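You operate a simulated robot arm through the tools that you are given. There is no shell and no other tool.

You run a simulated two-armed robot. Do the job below in one go: nothing can be reset, and whatever is moved stays where it is left.

## Task
Mark the three stators on the TESTED tray as the result sheet says.
Fine: green for good, yellow for hold, blue for rework, one dot each; the stators stay on the tray; each marker goes back in its cup. Set down upright: marker.

It is judged by the outcome, as a careful person would: the job done as asked, and still so three seconds after it is handed in. It fails if anything else is knocked over, pushed out of place, dropped, spilled or broken. Flat cloth is picked up by pressing the open fingertips on it (5 to 10 N) and closing them slowly along it; thin cloth reads only 2 to 8 mm in the jaws.

## Robot
Two 6-joint arms with three-finger grippers on one trunk, on a base that drives. Base frame: it is fixed to the floor where the robot stands at the start and does not move with it; the origin is under the middle of the robot, x ahead of it, y to its left, z up. Readings come in mm, rad, newtons and seconds.
The left shoulder is at the start at [40, 147, 1356], the right one opposite. With the tool pointing down near the work surface each hand reaches from about 340 to 540 mm from the robot's upright axis, wherever it stands, measured 20 degrees to its own side. Places, roughly: inside of the tested tray [2900, 900, 800]; marker [2750, 750, 750]; stator [3250, 750, 750]. Payload 2.69 kg a hand.
The TCP of each hand is the grasp point between the finger pads, 29 mm short of the fingertips. In the tool frame z runs along the fingers and y along their closing line. The gripper opens to 120 mm. The gripper's body begins 78 mm behind the TCP.
Orientation is that of the tool frame in the base frame, as a unit quaternion [x, y, z, w]. With the fingers straight down and closing along the base's y, the tool's x points along the base's -x, its y along +y and its z along -z.

## Interface
- The arms move only by the tool step_arm. It takes "left_deltas", "right_deltas" or both (then of equal length, played together; a hand with none holds still); each is a list of rows, each an object (a shift or turn left out is 0, a gripper value left out holds the last) with "slide": the shift along the base's x, y, z in mm, a list of three; "angular": the turn, a rotation vector about the base's x, y, z in degrees, a list of three. In form: [{"slide": [dx, dy, dz], "angular": [ax, ay, az]}, ...]. A call has 1 to 20 rows; each row is the pose to reach, as a shift and turn from the pose commanded when the call began. "left_jaw" and "right_jaw" are, for a hand that has rows, the opening in per cent of the stroke, from 0 (shut) to 100 (fully open), set as the call begins (left out, the last holds). Rows are played at 5 a second. More than 50 mm and 0.15 rad between two rows, or a gripper value outside its range, and nothing of the call is played. Where a pose cannot be reached the arm comes as near as it can. A force on the tool above 40 N (or 10 N above the force at the start of the call, whichever is more), or a blocked arm, ends the call early, and 0.2 s more pass. Each finger halts on what it meets, pressing with about 22 N; the grip force reading is that of the motor and also rises with nothing between the fingers. The clock runs only during rows and for 0.2 s after the last one: add rows that repeat a pose to give the fingers time. The reply holds the time, the measured pose of the TCP, the force on the tool along the base axes, the opening and the grip force, in the units named above and with some noise, with the torque about the TCP (base axes, N m) and any sound that the robot's microphone picked up, and new pictures: "pictures" is both (left out), scene, wrist or none (wrist: the cameras of the hands that moved).
- Cameras (640 x 400 px; columns grow to the right, rows downward): "scene" is now at [103.3, 13.6, 1576.5]; the picture's right is [0.17, -0.99, 0.00], its down [-0.65, -0.11, -0.75] and it looks along [0.74, 0.13, -0.66] (base axes); focal length 250 px, centre (320, 200). "left" rides on the left gripper at [63, 0, -104] in its tool frame; the picture's right is [0.00, 1.00, 0.00], its down [-0.83, 0.00, -0.56] and it looks along [-0.56, 0.00, 0.83] (tool axes); focal length 275 px, centre (320, 200). "right" rides on the right gripper at [63, 0, -104] in its tool frame; the picture's right is [0.00, 1.00, 0.00], its down [-0.83, 0.00, -0.56] and it looks along [-0.56, 0.00, 0.83] (tool axes); focal length 275 px, centre (320, 200). There is no depth. A picture from a camera that has moved, and an enlarged one, comes with that camera's place and axes in the base frame and with its lens.
- lift_body(by): slides the trunk up (or, below 0, down) by that many mm; the arms and the scene camera ride with it, the base frame stays. It gives what a move gives, with no picture.
- drive_base(legs): drives the robot by 1 to 6 legs, each [ahead, turn to the left] in mm and rad, along the robot's own axes; the way and the turn of a leg run together, so that a leg with both is an arc; at most 1500 mm and 3.142 rad a leg. The arms and the cameras ride along, it lands a little off, and it stops where it bumps. It gives what a move gives, and a new picture of the scene camera.
- aim_head(pan, tilt): turns the head with the scene camera to pan (to the left, within 1.501 rad either way) and tilt (down, from -0.506 to 1.204), counted from straight ahead of the robot. It gives what a move gives, and a new picture of the scene camera.
- inspect(camera, box): a new picture of the part [left, top, right, bottom] of that camera's present view, enlarged. It takes no simulated time.
- sign_off(): hands the job in; it is judged then, once.

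Nothing tells you exact positions but the pictures and the camera data. Unless the task says otherwise, let go and move clear before handing in.

The tools are called after "Call:" as a command line: name --argument value ..., lists and objects as JSON in quotes. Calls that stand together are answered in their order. step_arm: Moves the arms, as the interface text tells. Its arguments: {"type":"object","properties":{"left_deltas":{"type":"array"},"left_jaw":{"type":"number"},"right_deltas":{"type":"array"},"right_jaw":{"type":"number"},"pictures":{"type":"string","enum":["both","scene","wrist","none"]}},"required":[]} The other tools are called the same way: lift_body (by) slides the trunk up or down; drive_base (legs) drives the base; aim_head (pan, tilt) turns the head that bears the scene camera; inspect (camera, box) takes an enlarged picture of a part of a camera's view; sign_off () hands the job in.

At the start:

```text
clock: 0.0
left_tcp_pos: [487.2, 240.4, 1007.1]
left_ee_rot: [0.001, 1.0, 0.0, 0.0]
left_ft_force: [0.5, -0.4, 0.3]
left_moment: [0.01, -0.03, 0.0]
left_width: 119.9
left_gripper_force: 0.1
right_tcp_pos: [517.5, -164.6, 1060.3]
right_ee_rot: [0.0, 1.0, 0.0, -0.001]
right_ft_force: [0.1, 0.2, 0.8]
right_moment: [-0.03, 0.01, -0.01]
right_width: 120.1
right_gripper_force: 0.1
trunk travel left (down, up): [-483.0, 14.0]
robot x, y, heading: [1.1, 3.1, 0.0]
head pan, tilt: [0.171, 0.724]
```

scene: 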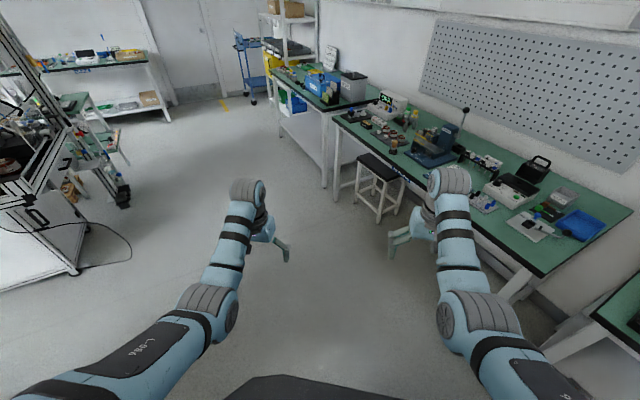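
right: 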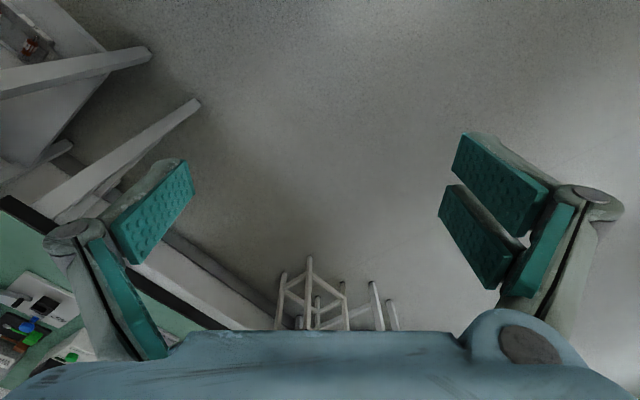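
left: 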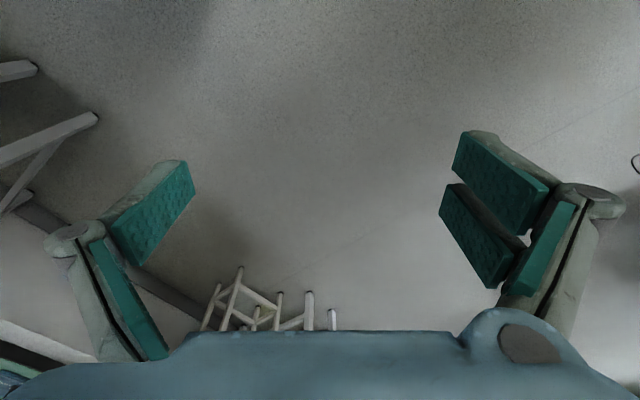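

I see a workshop with a long bench along the right wall and another bench further off where the tested tray should be (about 2.9 m ahead, 0.9 m left). First I look more closely at the far area before driving.

Call:
inspect --camera "scene" --box '[220, 20, 460, 170]'

Call:
inspect --camera "scene" --box '[260, 40, 380, 115]'

Call:
inspect --camera "scene" --box '[320, 80, 480, 180]'

```text
2.67 times, centred on (340, 95) of scene
camera zoom: at [103.3, 13.6, 1576.5], right [0.17, -0.99, 0.0], down [-0.65, -0.11, -0.75], along [0.74, 0.13, -0.66], focal length 666 px, centre (267, 480)
```

zoom: 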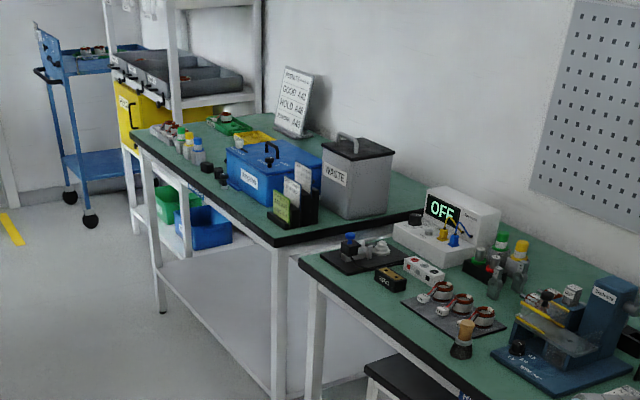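

```text
5.33 times, centred on (320, 78) of scene
camera zoom: at [103.3, 13.6, 1576.5], right [0.17, -0.99, 0.0], down [-0.65, -0.11, -0.75], along [0.74, 0.13, -0.66], focal length 1332 px, centre (320, 853)
```

zoom: 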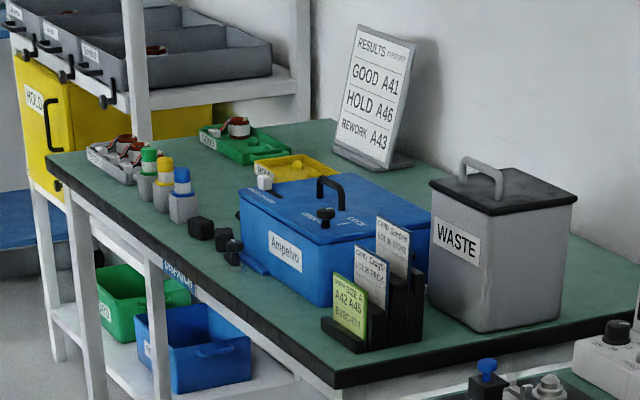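

```text
4.00 times, centred on (400, 130) of scene
camera zoom: at [103.3, 13.6, 1576.5], right [0.17, -0.99, 0.0], down [-0.65, -0.11, -0.75], along [0.74, 0.13, -0.66], focal length 999 px, centre (0, 480)
```

zoom: 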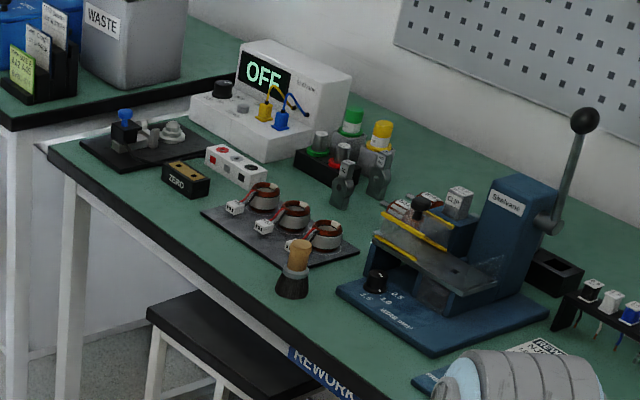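

The result sheet at the back of the far bench appears to read GOOD A41 / HOLD A46 / REWORK A43 (to be confirmed up close), and the tray with markers in cups stands at that bench's far front edge. The floor toward it is clear, so I drive part of the way and look again.

Call:
drive_base --legs '[[0, 0.47], [1400, 0]]'

```text
clock: 8.3
left_tcp_pos: [1590.8, 1030.8, 1008.1]
left_ee_rot: [-0.218, 0.976, 0.0, 0.0]
left_ft_force: [0.3, 0.6, -0.7]
left_moment: [0.01, -0.03, 0.03]
left_width: 120.0
left_gripper_force: 0.0
right_tcp_pos: [1791.1, 677.9, 1061.3]
right_ee_rot: [-0.218, 0.976, 0.0, 0.0]
right_ft_force: [0.5, 0.5, 0.5]
right_moment: [-0.03, -0.01, -0.01]
right_width: 120.1
right_gripper_force: 0.0
trunk travel left (down, up): [-483.0, 14.0]
robot x, y, heading: [1252.8, 608.2, 0.448]
head pan, tilt: [0.171, 0.724]
camera scene: at [1339.4, 662.9, 1576.5], right [0.57, -0.82, 0.0], down [-0.54, -0.38, -0.75], along [0.61, 0.43, -0.66], focal length 250 px, centre (320, 200)
```

scene: 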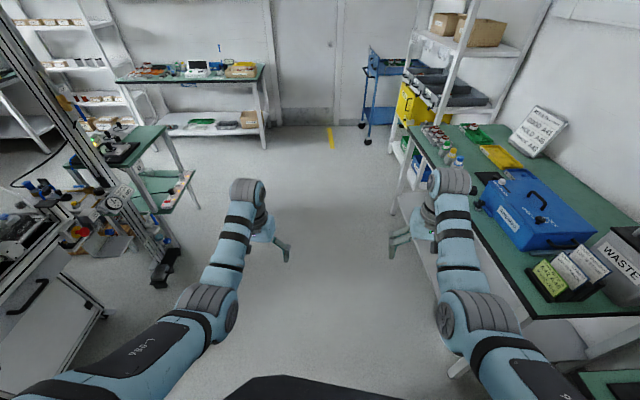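

Call:
inspect --camera "scene" --box '[390, 90, 590, 215]'

Call:
inspect --camera "scene" --box '[490, 95, 586, 165]'

Call:
inspect --camera "scene" --box '[520, 230, 640, 305]'

```text
3.20 times, centred on (490, 152) of scene
camera zoom: at [1339.4, 662.9, 1576.5], right [0.57, -0.82, 0.0], down [-0.54, -0.38, -0.75], along [0.61, 0.43, -0.66], focal length 800 px, centre (-224, 352)
```

zoom: 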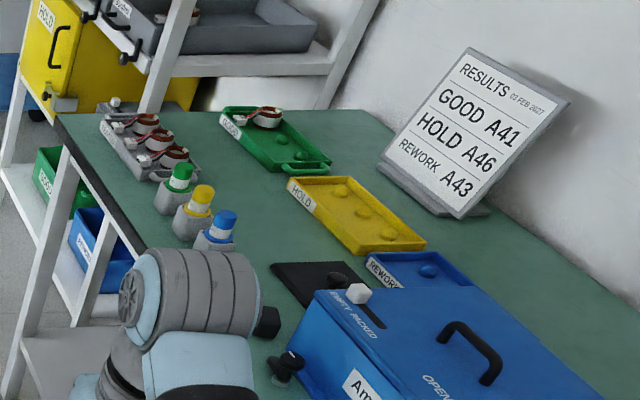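

```text
5.71 times, centred on (538, 130) of scene
camera zoom: at [1339.4, 662.9, 1576.5], right [0.57, -0.82, 0.0], down [-0.54, -0.38, -0.75], along [0.61, 0.43, -0.66], focal length 1428 px, centre (-926, 600)
```

zoom: 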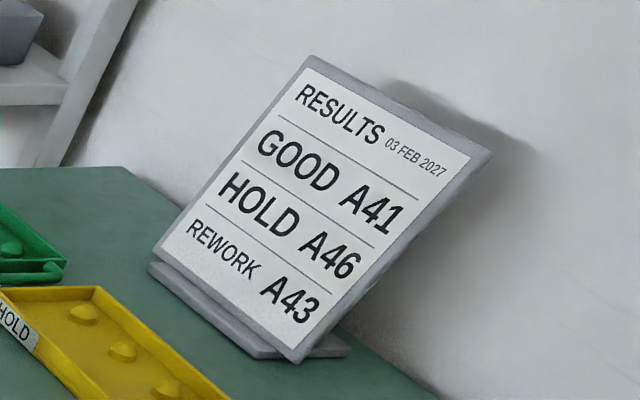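

```text
5.33 times, centred on (580, 268) of scene
camera zoom: at [1339.4, 662.9, 1576.5], right [0.57, -0.82, 0.0], down [-0.54, -0.38, -0.75], along [0.61, 0.43, -0.66], focal length 1332 px, centre (-1067, -160)
```

zoom: 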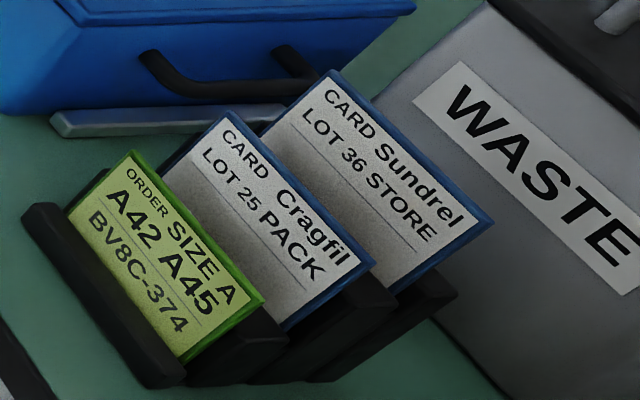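

The sheet clearly reads GOOD A41, HOLD A46, REWORK A43 (the "SIZE A" order card is something else). Cups with green, yellow and blue markers are near (2790,810), (2720,760), (2650,713), with the tested tray just beyond; I drive to a standoff point in front of them and turn to face the bench.

Call:
drive_base --legs '[[0, 0.161], [1185, 0], [0, -1.534]]'

Call:
aim_head --pan 0.1 --tilt 0.8

```text
clock: 18.6
left_tcp_pos: [2693.8, 992.2, 1006.8]
left_ee_rot: [0.464, 0.886, -0.001, 0.0]
left_ft_force: [0.0, 0.8, -0.3]
left_moment: [0.01, 0.04, 0.0]
left_width: 119.9
left_gripper_force: 0.2
right_tcp_pos: [2378.8, 738.2, 1060.4]
right_ee_rot: [0.464, 0.886, 0.0, -0.001]
right_ft_force: [0.6, -0.6, -0.3]
right_moment: [0.0, 0.01, 0.02]
right_width: 120.0
right_gripper_force: 0.0
trunk travel left (down, up): [-483.0, 14.0]
robot x, y, heading: [2219.6, 1254.9, -0.961]
head pan, tilt: [0.171, 0.724]
camera scene: at [2290.4, 1179.6, 1576.5], right [-0.71, -0.7, 0.0], down [-0.46, 0.47, -0.75], along [0.52, -0.53, -0.66], focal length 250 px, centre (320, 200)
```

scene: 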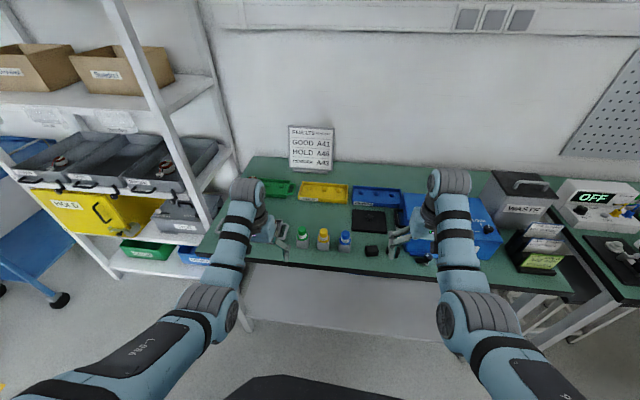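

```text
clock: 19.3
left_tcp_pos: [2693.6, 993.2, 1007.6]
left_ee_rot: [0.463, 0.886, 0.0, 0.0]
left_ft_force: [0.5, 0.1, -0.8]
left_moment: [0.01, 0.01, -0.01]
left_width: 119.9
left_gripper_force: 0.1
right_tcp_pos: [2380.5, 737.3, 1059.3]
right_ee_rot: [0.465, 0.886, 0.0, 0.0]
right_ft_force: [0.5, -0.2, -0.4]
right_moment: [-0.03, 0.0, 0.03]
right_width: 119.9
right_gripper_force: 0.1
trunk travel left (down, up): [-483.0, 14.0]
robot x, y, heading: [2219.0, 1258.4, -0.961]
head pan, tilt: [0.099, 0.799]
camera scene: at [2283.6, 1177.9, 1570.4], right [-0.76, -0.65, 0.0], down [-0.46, 0.55, -0.7], along [0.45, -0.53, -0.72], focal length 250 px, centre (320, 200)
```

scene: 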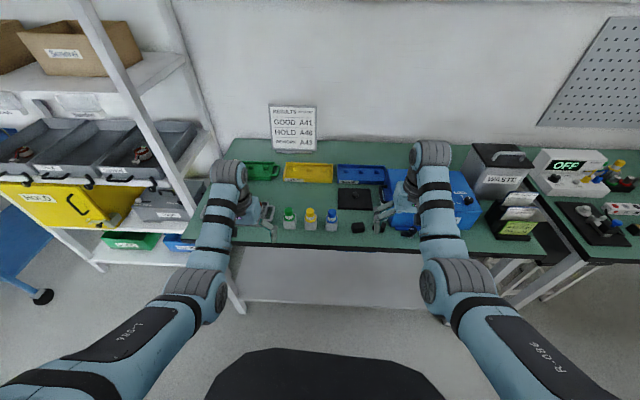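

I'm at the standoff in front of the bench, with the markers at the centre and the tray hidden behind the left hand. I zoom in to measure the cups, edge and tray.

Call:
inspect --camera "scene" --box '[210, 140, 370, 240]'

Call:
inspect --camera "scene" --box '[200, 150, 560, 320]'

Call:
inspect --camera "left" --box '[0, 0, 640, 400]'

Call:
inspect --camera "right" --box '[0, 0, 640, 400]'

```text
4.00 times, centred on (290, 190) of scene
camera zoom: at [2283.6, 1177.9, 1570.4], right [-0.76, -0.65, 0.0], down [-0.46, 0.55, -0.7], along [0.45, -0.53, -0.72], focal length 999 px, centre (440, 240)
```

zoom: 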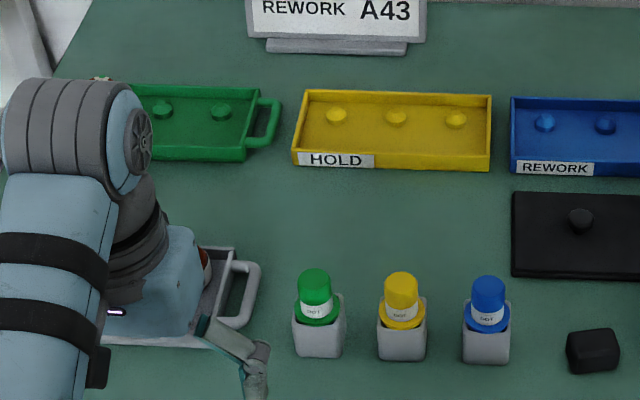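

```text
1.78 times, centred on (380, 235) of scene
camera zoom: at [2283.6, 1177.9, 1570.4], right [-0.76, -0.65, 0.0], down [-0.46, 0.55, -0.7], along [0.45, -0.53, -0.72], focal length 444 px, centre (213, 138)
```

zoom: 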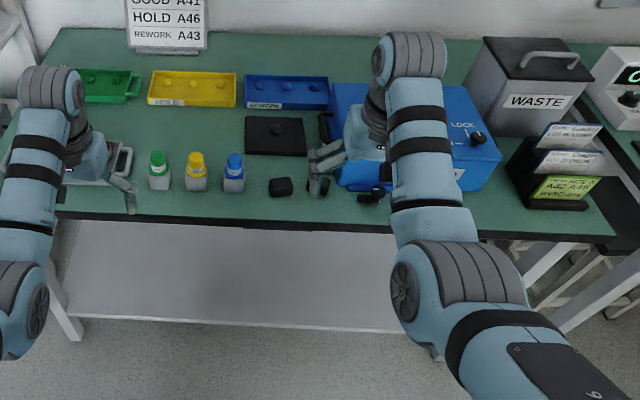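

```text
1.00 times, centred on (320, 200) of left (not enlarged: the box is as wide or as high as the picture)
camera zoom: at [2658.3, 1043.0, 1112.1], right [0.83, 0.56, 0.0], down [0.47, -0.69, 0.56], along [0.31, -0.46, -0.83], focal length 275 px, centre (320, 200)
```

zoom: 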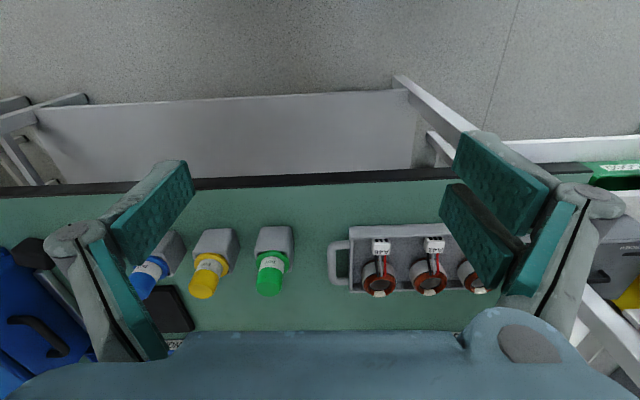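

```text
1.00 times, centred on (320, 200) of right (not enlarged: the box is as wide or as high as the picture)
camera zoom: at [2341.7, 788.9, 1164.4], right [0.82, 0.57, 0.0], down [0.48, -0.68, 0.56], along [0.32, -0.46, -0.83], focal length 275 px, centre (320, 200)
```

zoom: 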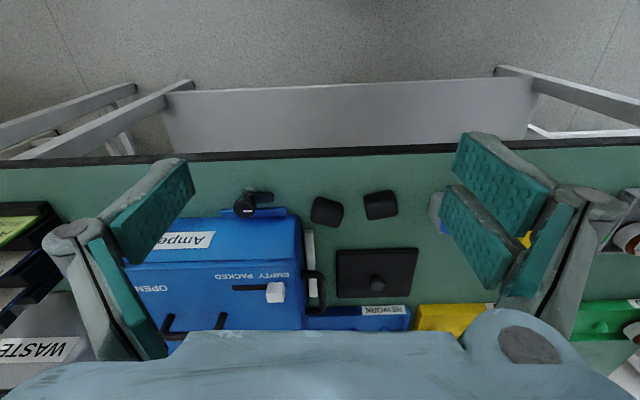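

The tray with three tagged stators sits left of the cups, close to the rack post on the left. Before closing in, I pull both hands inward and up so they clear the rack and the bench items.

Call:
step_arm --left_deltas '[{"slide": [-35, 3, 18]}, {"slide": [-71, 5, 35]}, {"slide": [-106, 8, 53]}, {"slide": [-142, 11, 70]}]' --right_deltas '[{"slide": [-17, 25, 5]}, {"slide": [-34, 49, 10]}, {"slide": [-52, 74, 15]}, {"slide": [-69, 98, 20]}]' --pictures "both"

```text
clock: 20.3
left_tcp_pos: [2583.4, 947.3, 1002.8]
left_ee_rot: [0.464, 0.886, 0.002, 0.001]
left_ft_force: [0.3, 0.1, -0.1]
left_moment: [0.02, 0.02, -0.01]
left_width: 119.8
left_gripper_force: 0.1
left hand out of reach, approached as far as the arm can: row 1, 2, 3, 4
right_tcp_pos: [2366.9, 770.5, 1018.3]
right_ee_rot: [0.464, 0.886, 0.001, -0.001]
right_ft_force: [0.9, -0.4, 0.6]
right_moment: [0.01, -0.02, 0.0]
right_width: 119.9
right_gripper_force: 0.1
right hand out of reach, approached as far as the arm can: row 1, 2, 3, 4
trunk travel left (down, up): [-483.0, 14.0]
robot x, y, heading: [2219.2, 1258.4, -0.965]
head pan, tilt: [0.099, 0.799]
camera scene: at [2281.6, 1178.0, 1570.4], right [-0.76, -0.65, 0.0], down [-0.46, 0.55, -0.7], along [0.45, -0.53, -0.72], focal length 250 px, centre (320, 200)
camera right: at [2329.7, 822.4, 1122.0], right [0.82, 0.57, 0.0], down [0.48, -0.68, 0.56], along [0.32, -0.46, -0.83], focal length 275 px, centre (320, 200)
camera left: at [2548.0, 998.4, 1107.6], right [0.83, 0.56, 0.0], down [0.47, -0.69, 0.56], along [0.32, -0.46, -0.83], focal length 275 px, centre (320, 200)
```

scene: 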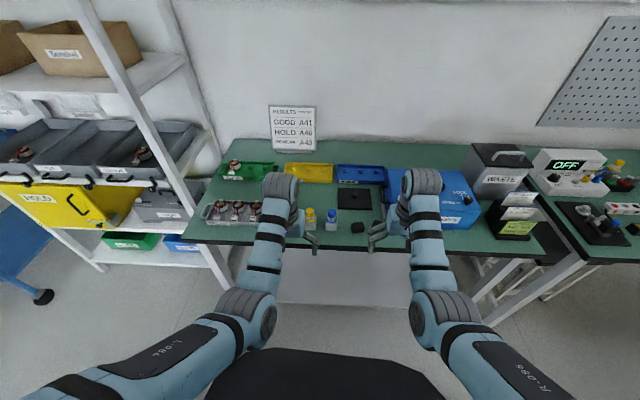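
right: 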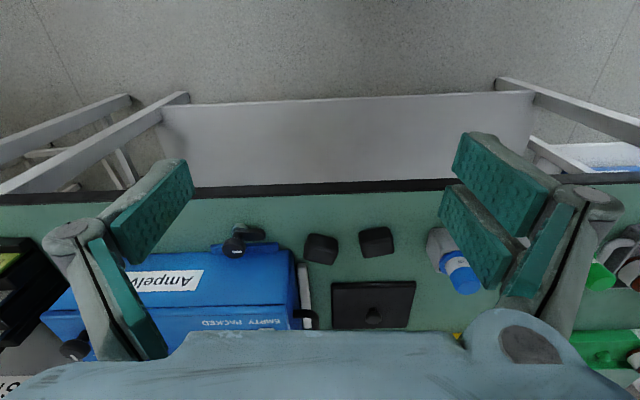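
left: 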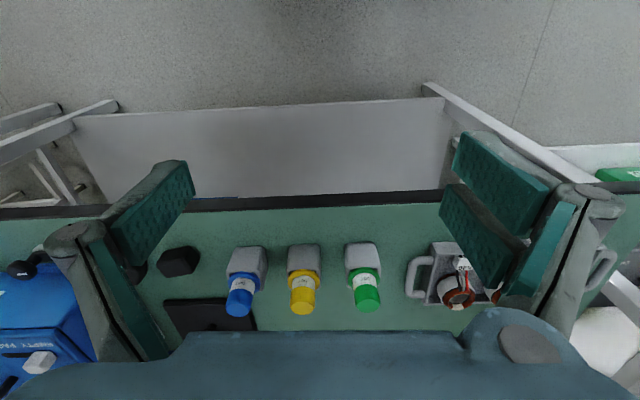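

The hands are as compact as the arms allow. I shift sideways along the bench with a turn–drive–turn, staying clear of the rack, ending squared up to the bench.

Call:
drive_base --legs '[[0, 0.667], [198, 0], [0, -0.62]]'

```text
clock: 25.4
left_tcp_pos: [2772.3, 888.9, 1002.1]
left_ee_rot: [0.463, 0.886, 0.001, 0.0]
left_ft_force: [-0.4, 0.1, -0.4]
left_moment: [0.01, 0.04, 0.0]
left_width: 120.1
left_gripper_force: 0.1
right_tcp_pos: [2556.4, 709.8, 1018.3]
right_ee_rot: [0.462, 0.887, 0.0, 0.0]
right_ft_force: [-0.5, 0.1, 0.5]
right_moment: [0.02, -0.02, 0.01]
right_width: 120.2
right_gripper_force: 0.1
trunk travel left (down, up): [-483.0, 14.0]
robot x, y, heading: [2402.6, 1194.2, -0.965]
head pan, tilt: [0.099, 0.799]
camera scene: at [2470.4, 1117.1, 1570.3], right [-0.76, -0.65, 0.0], down [-0.47, 0.54, -0.7], along [0.45, -0.53, -0.72], focal length 250 px, centre (320, 200)
```

scene: 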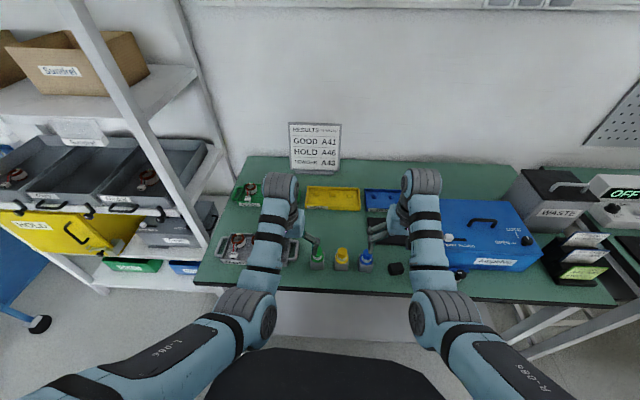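

I'm now squared up about 400 mm back from the bench edge. I zoom on the tray, the cups, and the area under the bench to judge how near the base can go.

Call:
inspect --camera "scene" --box '[200, 170, 440, 320]'

Call:
inspect --camera "left" --box '[0, 0, 640, 400]'

Call:
inspect --camera "left" --box '[320, 200, 520, 325]'

Call:
inspect --camera "scene" --box '[210, 225, 310, 290]'

```text
2.67 times, centred on (320, 245) of scene
camera zoom: at [2470.4, 1117.1, 1570.3], right [-0.76, -0.65, 0.0], down [-0.47, 0.54, -0.7], along [0.45, -0.53, -0.72], focal length 666 px, centre (320, 80)
```

zoom: 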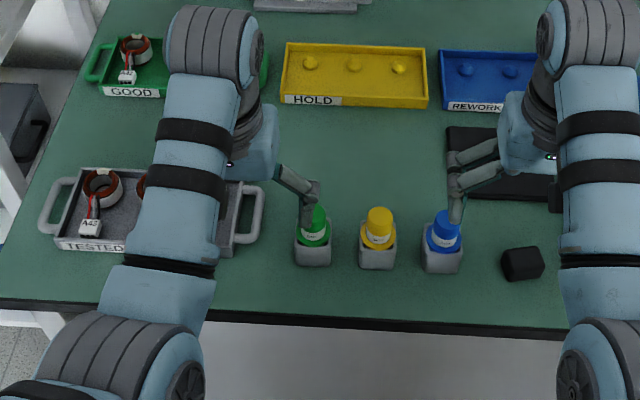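

```text
1.00 times, centred on (320, 200) of left (not enlarged: the box is as wide or as high as the picture)
camera zoom: at [2737.3, 938.8, 1107.0], right [0.82, 0.57, 0.0], down [0.47, -0.68, 0.56], along [0.32, -0.46, -0.83], focal length 275 px, centre (320, 200)
```

zoom: 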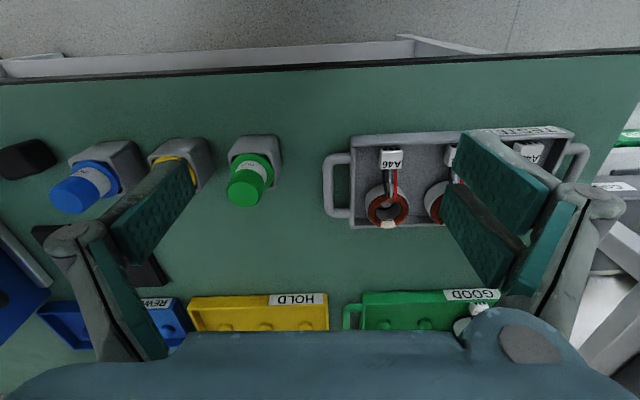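

```text
3.20 times, centred on (420, 262) of left
camera zoom: at [2737.3, 938.8, 1107.0], right [0.82, 0.57, 0.0], down [0.47, -0.68, 0.56], along [0.32, -0.46, -0.83], focal length 881 px, centre (0, 0)
```

zoom: 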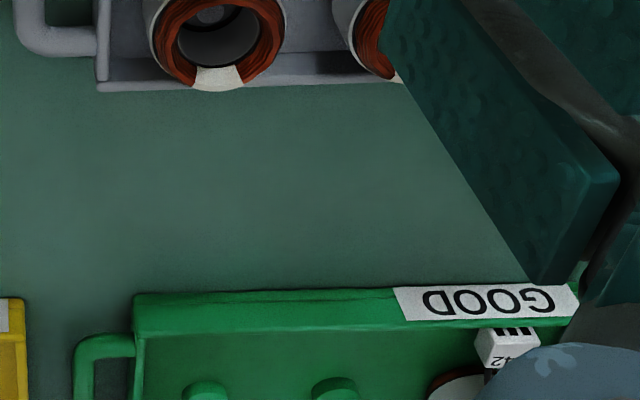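

```text
6.15 times, centred on (260, 258) of scene
camera zoom: at [2470.4, 1117.1, 1570.3], right [-0.76, -0.65, 0.0], down [-0.47, 0.54, -0.7], along [0.45, -0.53, -0.72], focal length 1538 px, centre (689, -154)
```

zoom: 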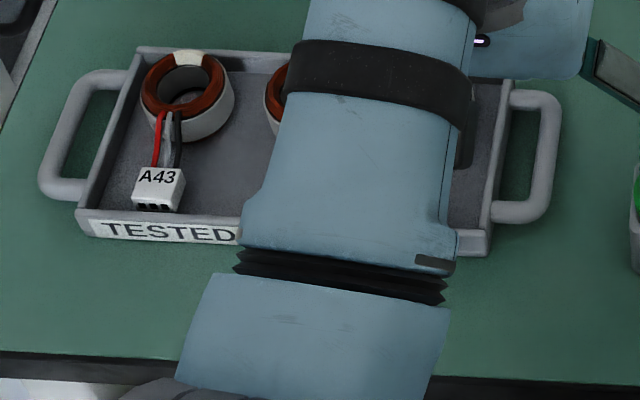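

The tags read A43 on the leftmost stator and A46 on the rightmost; the middle one should be A41 (to confirm). I check how far the robot's own front (dark shape at the picture's bottom) extends by comparing views before and after a small trunk lift.

Call:
inspect --camera "scene" --box '[200, 330, 312, 400]'

Call:
inspect --camera "scene" --box '[336, 330, 448, 400]'

Call:
lift_body --by 14

Call:
inspect --camera "scene" --box '[200, 330, 312, 400]'

Call:
inspect --camera "scene" --box '[336, 330, 448, 400]'

```text
5.71 times, centred on (256, 365) of scene
camera zoom: at [2470.4, 1117.1, 1570.3], right [-0.76, -0.65, 0.0], down [-0.47, 0.54, -0.7], along [0.45, -0.53, -0.72], focal length 1428 px, centre (686, -743)
```

zoom: 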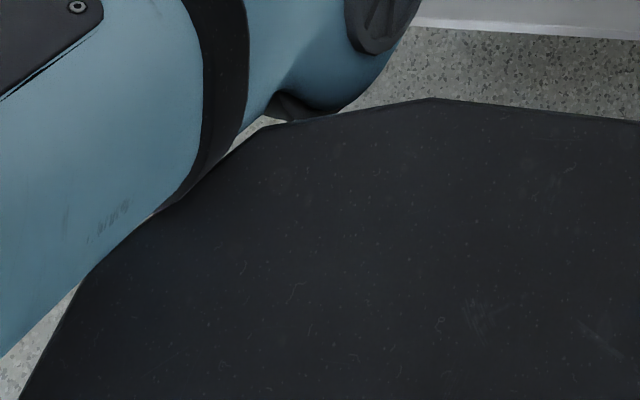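

```text
5.71 times, centred on (392, 365) of scene
camera zoom: at [2470.4, 1117.1, 1570.3], right [-0.76, -0.65, 0.0], down [-0.47, 0.54, -0.7], along [0.45, -0.53, -0.72], focal length 1428 px, centre (-91, -743)
```

zoom: 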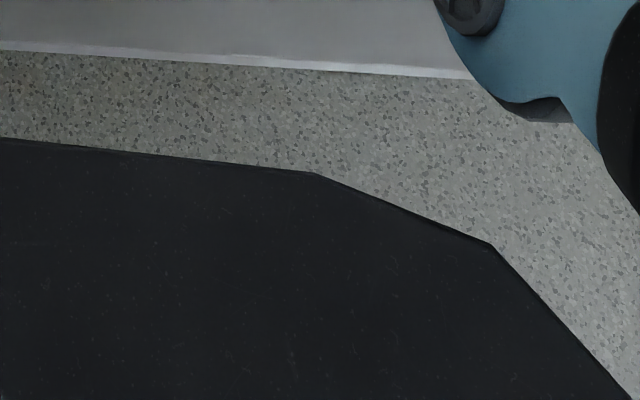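

```text
clock: 26.0
left_tcp_pos: [2772.2, 887.8, 1017.4]
left_ee_rot: [0.463, 0.887, 0.0, 0.0]
left_ft_force: [-0.6, -0.4, -0.5]
left_moment: [-0.01, 0.03, 0.03]
left_width: 119.9
left_gripper_force: 0.0
right_tcp_pos: [2555.8, 711.5, 1032.0]
right_ee_rot: [0.463, 0.886, 0.001, 0.0]
right_ft_force: [-0.1, 0.5, -0.5]
right_moment: [-0.01, 0.0, -0.01]
right_width: 119.9
right_gripper_force: 0.0
trunk travel left (down, up): [-497.0, 0.0]
robot x, y, heading: [2401.4, 1198.4, -0.963]
head pan, tilt: [0.099, 0.799]
```

```text
5.71 times, centred on (256, 365) of scene
camera zoom: at [2469.6, 1117.5, 1583.9], right [-0.76, -0.65, 0.0], down [-0.47, 0.54, -0.7], along [0.45, -0.53, -0.72], focal length 1428 px, centre (686, -743)
```

zoom: 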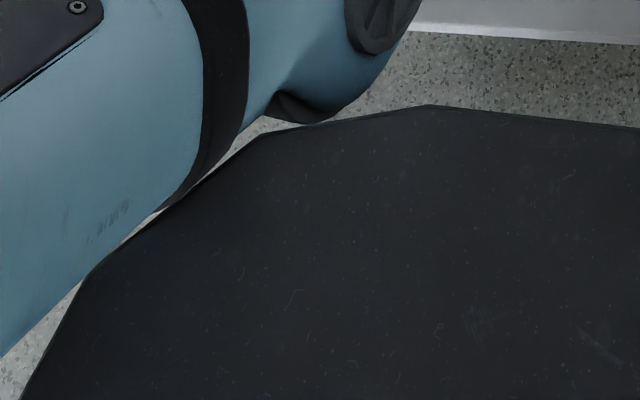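

```text
5.71 times, centred on (392, 365) of scene
camera zoom: at [2469.6, 1117.5, 1583.9], right [-0.76, -0.65, 0.0], down [-0.47, 0.54, -0.7], along [0.45, -0.53, -0.72], focal length 1428 px, centre (-91, -743)
```

zoom: 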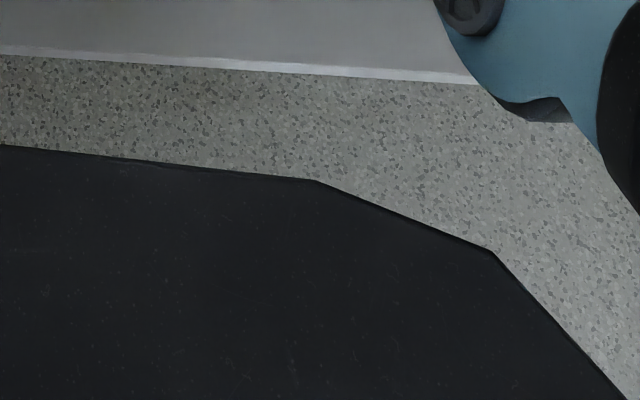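

The robot's front edge comes out at roughly 290 mm ahead of its axis, so I can safely stand about 345 mm from the bench edge. I shift slightly left and closer with a turn–drive–turn.

Call:
drive_base --legs '[[0, 0.354], [105, 0], [0, -0.311]]'

Call:
aim_head --pan 0.25 --tilt 0.95

Call:
inspect --camera "left" --box '[0, 0, 640, 400]'

```text
clock: 29.3
left_tcp_pos: [2869.4, 839.3, 1014.7]
left_ee_rot: [0.447, 0.894, 0.0, 0.0]
left_ft_force: [0.1, 0.7, -0.2]
left_moment: [0.03, 0.02, -0.01]
left_width: 120.0
left_gripper_force: 0.1
right_tcp_pos: [2658.9, 655.0, 1030.7]
right_ee_rot: [0.448, 0.894, 0.0, -0.002]
right_ft_force: [-0.1, 0.5, -0.3]
right_moment: [0.04, 0.04, 0.02]
right_width: 120.0
right_gripper_force: 0.0
trunk travel left (down, up): [-497.0, 0.0]
robot x, y, heading: [2488.7, 1136.7, -0.926]
head pan, tilt: [0.099, 0.799]
camera scene: at [2560.8, 1058.7, 1583.4], right [-0.74, -0.68, 0.0], down [-0.49, 0.53, -0.7], along [0.47, -0.51, -0.72], focal length 250 px, centre (320, 200)
```

scene: 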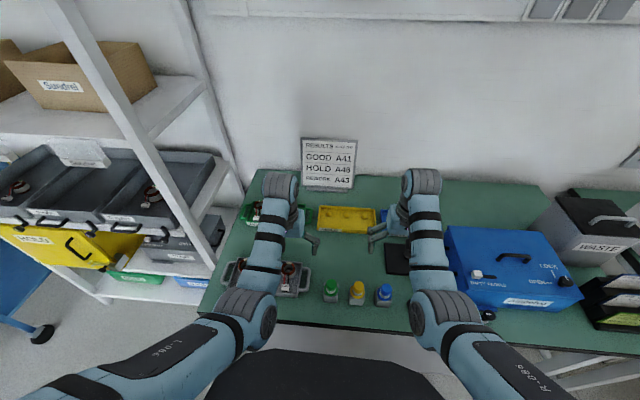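

```text
clock: 30.0
left_tcp_pos: [2868.3, 841.0, 1016.2]
left_ee_rot: [0.448, 0.894, -0.001, 0.0]
left_ft_force: [-0.5, 0.1, -1.0]
left_moment: [0.01, 0.01, -0.01]
left_width: 120.1
left_gripper_force: 0.0
right_tcp_pos: [2657.1, 656.5, 1031.3]
right_ee_rot: [0.448, 0.894, 0.0, 0.0]
right_ft_force: [-1.2, 0.1, -0.7]
right_moment: [0.0, 0.02, 0.04]
right_width: 120.2
right_gripper_force: 0.1
trunk travel left (down, up): [-497.0, 0.0]
robot x, y, heading: [2492.0, 1135.7, -0.934]
head pan, tilt: [0.25, 0.949]
camera scene: at [2560.4, 1073.0, 1572.0], right [-0.63, -0.78, 0.0], down [-0.63, 0.51, -0.58], along [0.45, -0.37, -0.81], focal length 250 px, centre (320, 200)
```

scene: 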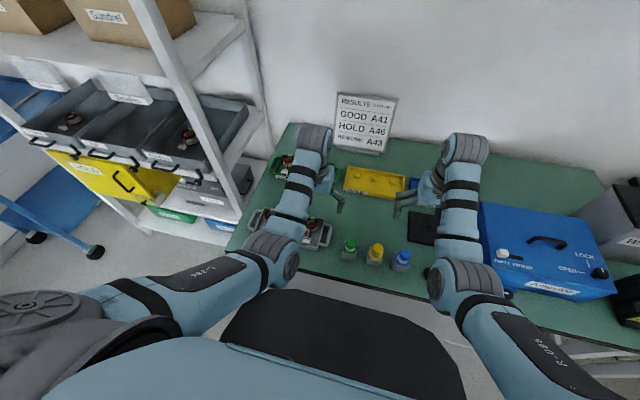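

```text
1.00 times, centred on (320, 200) of left (not enlarged: the box is as wide or as high as the picture)
camera zoom: at [2830.7, 890.0, 1120.0], right [0.8, 0.6, 0.0], down [0.49, -0.67, 0.56], along [0.33, -0.45, -0.83], focal length 275 px, centre (320, 200)
```

zoom: 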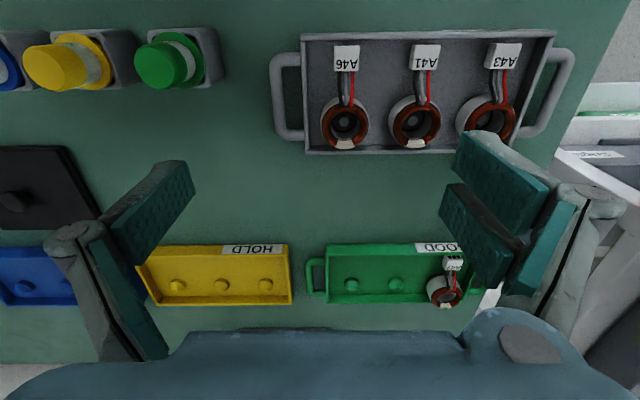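

All three tags are now confirmed in the wrist view: A46 (nearest the cups), A41 (middle), A43 (far left); each stator has a small white patch on its rim. I zoom in for details of the stators and marker tops.

Call:
inspect --camera "left" --box '[270, 20, 590, 170]'

Call:
inspect --camera "left" --box '[310, 80, 450, 165]'

Call:
inspect --camera "left" --box '[0, 15, 240, 115]'

Call:
inspect --camera "scene" --box '[320, 220, 440, 290]'

```text
2.00 times, centred on (430, 95) of left
camera zoom: at [2830.7, 890.0, 1120.0], right [0.8, 0.6, 0.0], down [0.49, -0.67, 0.56], along [0.33, -0.45, -0.83], focal length 551 px, centre (100, 410)
```

zoom: 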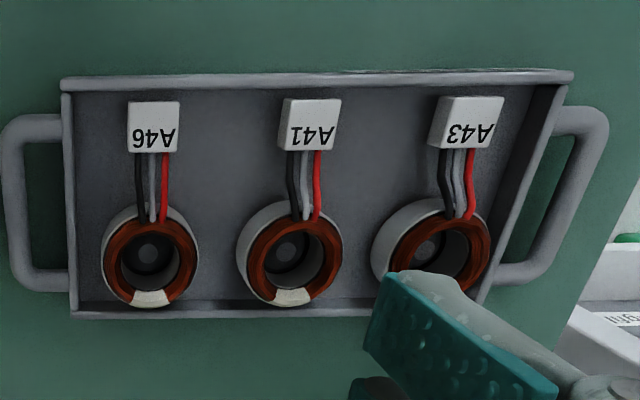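

```text
4.57 times, centred on (380, 122) of left
camera zoom: at [2830.7, 890.0, 1120.0], right [0.8, 0.6, 0.0], down [0.49, -0.67, 0.56], along [0.33, -0.45, -0.83], focal length 1258 px, centre (46, 554)
```

zoom: 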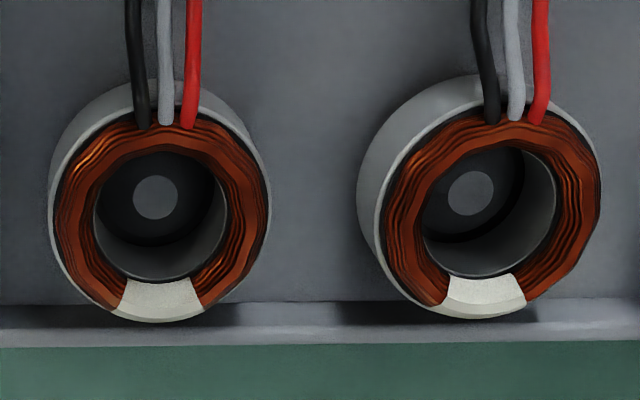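

```text
2.67 times, centred on (120, 65) of left
camera zoom: at [2830.7, 890.0, 1120.0], right [0.8, 0.6, 0.0], down [0.49, -0.67, 0.56], along [0.33, -0.45, -0.83], focal length 734 px, centre (853, 560)
```

zoom: 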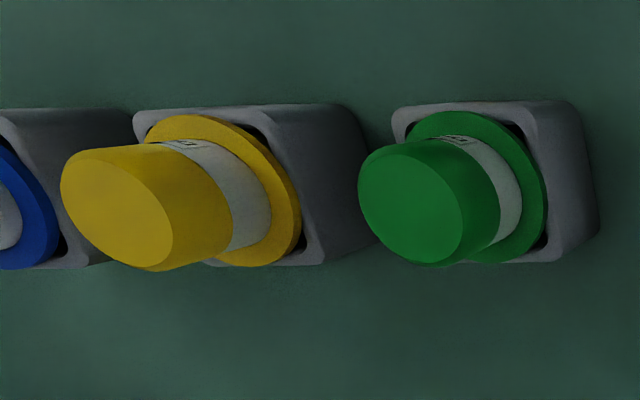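

```text
5.33 times, centred on (380, 255) of scene
camera zoom: at [2560.4, 1073.0, 1572.0], right [-0.63, -0.78, 0.0], down [-0.63, 0.51, -0.58], along [0.45, -0.37, -0.81], focal length 1332 px, centre (0, -93)
```

zoom: 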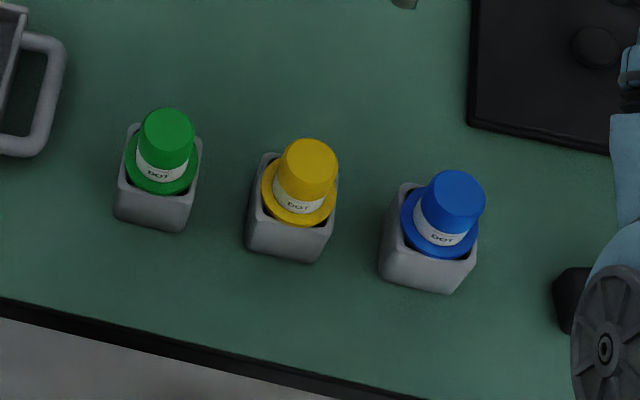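

The markers are dabbers: a coloured grip with a DOT label standing tip-down, its flange resting on the cup. I take the green one to be at about (2756, 796) with its top at z≈907, so I move the left hand above it with the jaws half open and refine.

Call:
step_arm --left_deltas '[{"slide": [-25, -10, -5]}, {"slide": [-50, -20, -15]}, {"slide": [-75, -30, -25]}, {"slide": [-100, -40, -38]}, {"slide": [-112, -45, -50]}, {"slide": [-112, -45, -50]}]' --left_jaw 50 --pictures "both"

```text
clock: 31.6
left_tcp_pos: [2843.0, 820.4, 944.9]
left_ee_rot: [0.422, 0.906, 0.034, 0.019]
left_ft_force: [0.3, 0.5, 0.0]
left_moment: [0.04, -0.01, 0.01]
left_width: 60.1
left_gripper_force: 0.0
left hand out of reach, approached as far as the arm can: row 3, 4, 5, 6
right_tcp_pos: [2657.4, 656.2, 1030.2]
right_ee_rot: [0.448, 0.894, 0.0, -0.002]
right_ft_force: [0.1, 1.0, 0.8]
right_moment: [0.0, 0.03, 0.01]
right_width: 120.0
right_gripper_force: 0.2
trunk travel left (down, up): [-497.0, 0.0]
robot x, y, heading: [2492.4, 1133.6, -0.93]
head pan, tilt: [0.25, 0.949]
stopped in row 6 (left hand): the arm was blocked; the commanded pose is now the measured one
camera scene: at [2559.3, 1073.5, 1572.1], right [-0.63, -0.78, 0.0], down [-0.63, 0.51, -0.58], along [0.45, -0.37, -0.81], focal length 250 px, centre (320, 200)
camera left: at [2797.6, 861.6, 1049.0], right [0.77, 0.64, 0.08], down [0.5, -0.66, 0.56], along [0.41, -0.39, -0.83], focal length 275 px, centre (320, 200)
```

scene: 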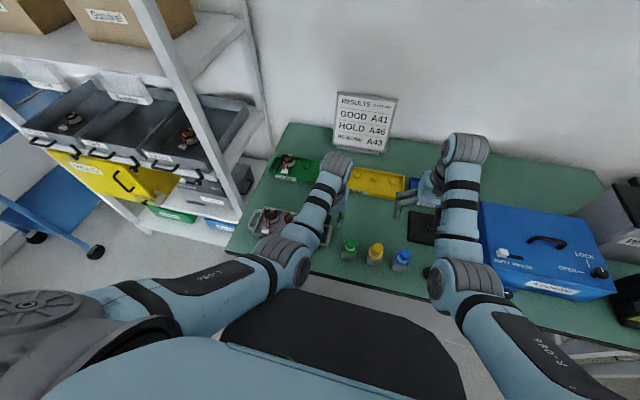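
left: 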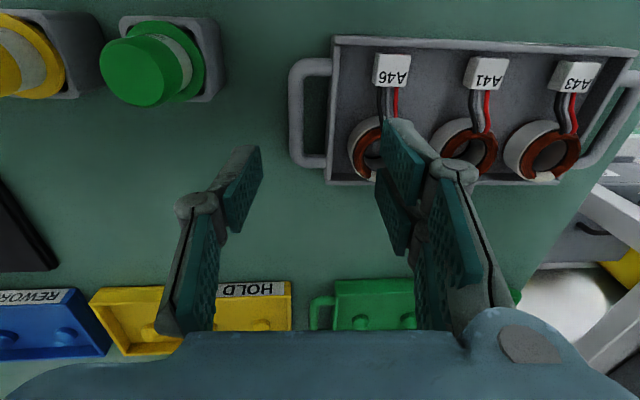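

The hand came too close to the shoulder for the arm's minimum reach (tool tilted slightly), so I'm standing too near. I back the base off about 45 mm; the fingertips are well above the tray there.

Call:
drive_base --legs '[[-45, 0]]'

```text
clock: 32.5
left_tcp_pos: [2820.6, 849.9, 940.3]
left_ee_rot: [0.422, 0.906, 0.036, 0.015]
left_ft_force: [0.1, -0.3, -1.1]
left_moment: [0.08, 0.08, 0.02]
left_width: 59.9
left_gripper_force: 0.1
right_tcp_pos: [2633.6, 686.1, 1026.7]
right_ee_rot: [0.447, 0.894, 0.002, -0.004]
right_ft_force: [0.1, 0.0, -0.4]
right_moment: [0.06, 0.05, -0.03]
right_width: 119.6
right_gripper_force: 0.0
trunk travel left (down, up): [-497.0, 0.0]
robot x, y, heading: [2460.7, 1172.1, -0.93]
head pan, tilt: [0.25, 0.949]
camera scene: at [2539.5, 1099.4, 1571.2], right [-0.63, -0.78, 0.0], down [-0.64, 0.52, -0.58], along [0.45, -0.36, -0.82], focal length 250 px, centre (320, 200)
```

scene: 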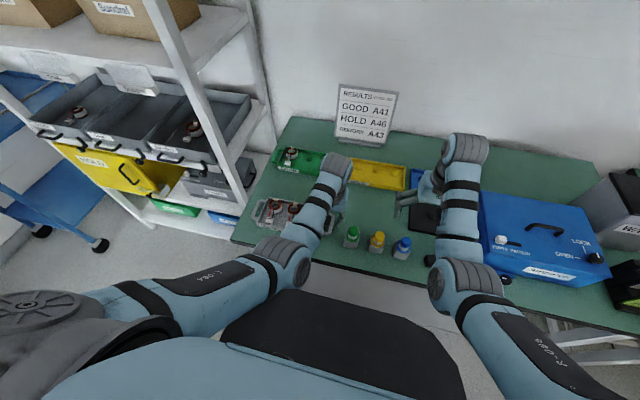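

Now about 390 mm from the edge, which should put everything in the reach shell. I straighten the left tool, raise it and bring it above the green marker.

Call:
step_arm --left_deltas '[{"slide": [0, 0, 25], "angular": [-1, 1.1, -1.1]}, {"slide": [0, 0, 45], "angular": [-1.9, 2.3, -2.2]}, {"slide": [-25, -21, 45], "angular": [-2.9, 3.4, -3.3]}, {"slide": [-50, -42, 45], "angular": [-2.9, 3.4, -3.3]}, {"slide": [-65, -54, 45], "angular": [-2.9, 3.4, -3.3]}, {"slide": [-65, -54, 45], "angular": [-2.9, 3.4, -3.3]}]' --pictures "both"

```text
clock: 33.9
left_tcp_pos: [2792.7, 809.3, 982.6]
left_ee_rot: [0.436, 0.9, 0.009, 0.008]
left_ft_force: [0.6, -1.0, 0.2]
left_moment: [0.04, -0.01, -0.01]
left_width: 60.0
left_gripper_force: 0.1
left hand out of reach, approached as far as the arm can: row 4, 5, 6
right_tcp_pos: [2630.3, 692.5, 1031.4]
right_ee_rot: [0.447, 0.894, 0.0, -0.001]
right_ft_force: [-0.2, -0.4, 0.4]
right_moment: [0.01, -0.01, 0.03]
right_width: 120.1
right_gripper_force: 0.1
trunk travel left (down, up): [-497.0, 0.0]
robot x, y, heading: [2462.2, 1171.1, -0.931]
head pan, tilt: [0.25, 0.949]
camera scene: at [2532.2, 1109.0, 1572.0], right [-0.63, -0.78, 0.0], down [-0.63, 0.51, -0.58], along [0.45, -0.37, -0.81], focal length 250 px, centre (320, 200)
camera left: at [2752.8, 855.6, 1084.6], right [0.79, 0.62, 0.03], down [0.5, -0.66, 0.56], along [0.36, -0.43, -0.83], focal length 275 px, centre (320, 200)
```

scene: 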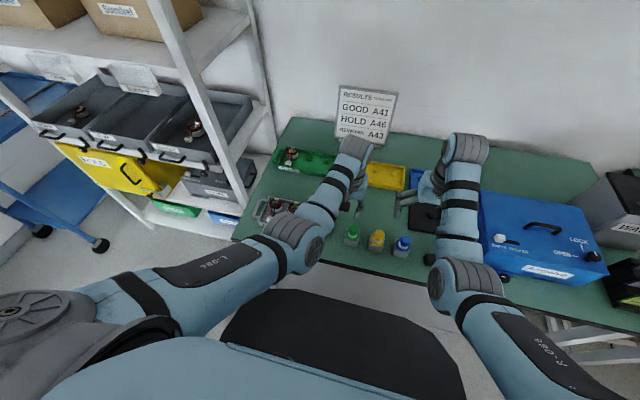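
left: 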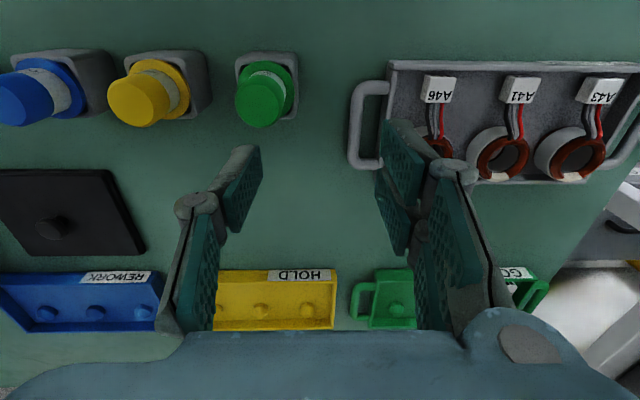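

The limit is sideways: the left hand cannot cross in front of the body, so I'll stand centred between cups and tray about 400 mm from the edge and rotate the base in place between picking and dotting. I shift the base along the bench by backing out obliquely and coming straight in again.

Call:
drive_base --legs '[[0, -0.5], [-165, 0], [0, 0.51], [135, 0]]'

```text
clock: 39.1
left_tcp_pos: [2855.4, 878.3, 983.7]
left_ee_rot: [0.426, 0.904, 0.007, 0.011]
left_ft_force: [-0.7, 0.1, 0.0]
left_moment: [-0.02, 0.0, 0.02]
left_width: 60.1
left_gripper_force: 0.0
right_tcp_pos: [2695.3, 759.0, 1034.4]
right_ee_rot: [0.438, 0.899, -0.002, 0.003]
right_ft_force: [0.0, -0.3, 0.5]
right_moment: [-0.02, -0.01, -0.03]
right_width: 120.0
right_gripper_force: 0.1
trunk travel left (down, up): [-497.0, 0.0]
robot x, y, heading: [2523.1, 1230.7, -0.908]
head pan, tilt: [0.25, 0.949]
camera scene: at [2587.1, 1176.7, 1572.6], right [-0.61, -0.79, 0.0], down [-0.64, 0.49, -0.59], along [0.46, -0.36, -0.81], focal length 250 px, centre (320, 200)
```

scene: 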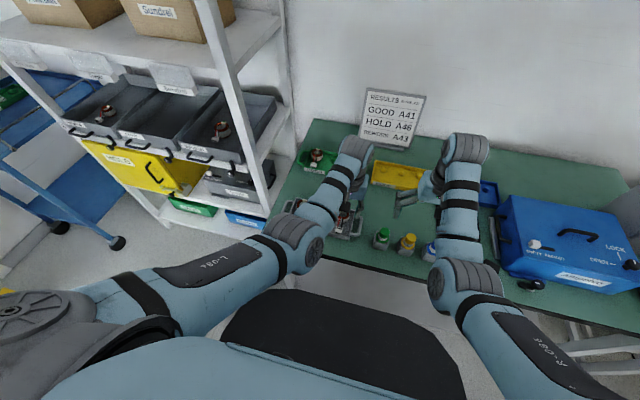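

The base is centred (≈400 mm from the edge, between cups and tray). I now park the right hand off to the right, away from the bench, and raise and straighten the left hand before lowering the trunk.

Call:
step_arm --left_deltas '[{"slide": [0, 0, 10], "angular": [0, 0.4, -0.4]}, {"slide": [0, 0, 20], "angular": [-0.1, 0.8, -0.8]}, {"slide": [0, 0, 30], "angular": [-0.2, 1.5, -1.6]}, {"slide": [0, 0, 40], "angular": [-0.2, 1.5, -1.6]}, {"slide": [0, 0, 50], "angular": [-0.2, 1.5, -1.6]}, {"slide": [0, 0, 55], "angular": [-0.2, 1.5, -1.6]}, {"slide": [0, 0, 55], "angular": [-0.2, 1.5, -1.6]}, {"slide": [0, 0, 55], "angular": [-0.2, 1.5, -1.6]}]' --right_deltas '[{"slide": [-31.5, -21.4, 0]}, {"slide": [-63, -42.8, 0]}, {"slide": [-97.4, -56.4, 0]}, {"slide": [-131.8, -69.9, 0]}, {"slide": [-168, -77.9, 0]}, {"slide": [-204.3, -85.9, 0]}, {"slide": [-239.3, -86.6, 0]}, {"slide": [-274.3, -87.2, 0]}]' --pictures "both"

```text
clock: 40.9
left_tcp_pos: [2861.0, 876.1, 1036.1]
left_ee_rot: [0.437, 0.9, 0.003, 0.001]
left_ft_force: [-0.1, -0.8, -0.1]
left_moment: [0.01, -0.02, -0.01]
left_width: 60.2
left_gripper_force: 0.1
right_tcp_pos: [2424.0, 667.0, 1030.2]
right_ee_rot: [0.438, 0.899, 0.0, 0.0]
right_ft_force: [0.3, 1.0, -0.9]
right_moment: [-0.04, -0.02, -0.02]
right_width: 120.1
right_gripper_force: 0.1
right hand out of reach, approached as far as the arm can: row 1, 2, 3, 4, 5, 6, 7
trunk travel left (down, up): [-497.0, 0.0]
robot x, y, heading: [2522.2, 1234.7, -0.904]
head pan, tilt: [0.25, 0.949]
camera scene: at [2589.8, 1169.6, 1572.2], right [-0.61, -0.79, 0.0], down [-0.64, 0.5, -0.58], along [0.46, -0.36, -0.81], focal length 250 px, centre (320, 200)
camera right: at [2383.2, 716.4, 1133.9], right [0.78, 0.62, 0.0], down [0.51, -0.65, 0.56], along [0.35, -0.44, -0.83], focal length 275 px, centre (320, 200)
camera left: at [2823.7, 923.3, 1140.9], right [0.79, 0.62, 0.01], down [0.51, -0.66, 0.55], along [0.35, -0.43, -0.83], focal length 275 px, centre (320, 200)
```

scene: 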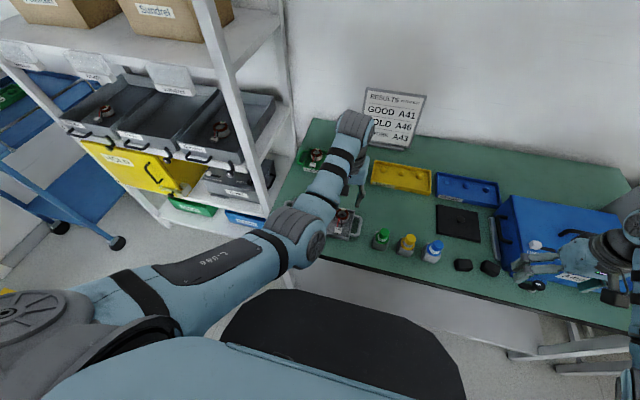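
right: 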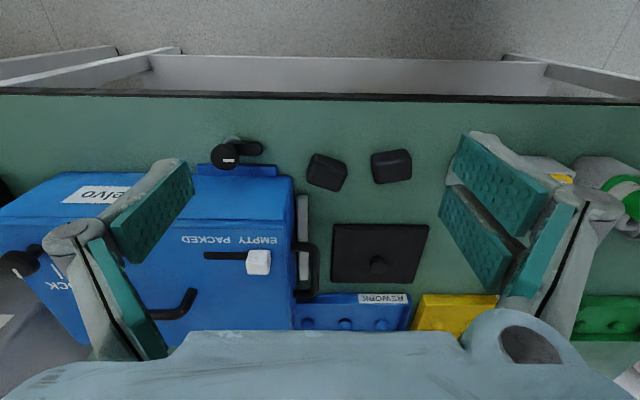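
left: 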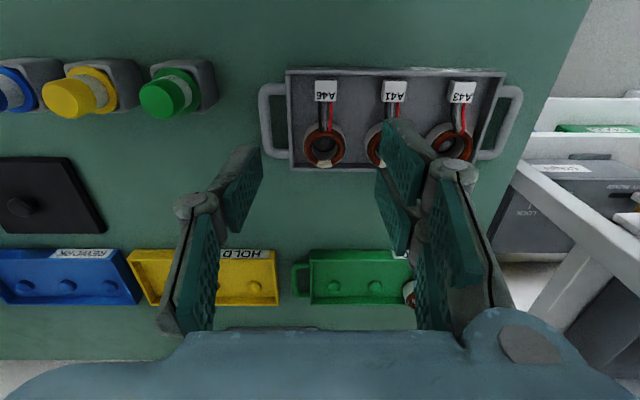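

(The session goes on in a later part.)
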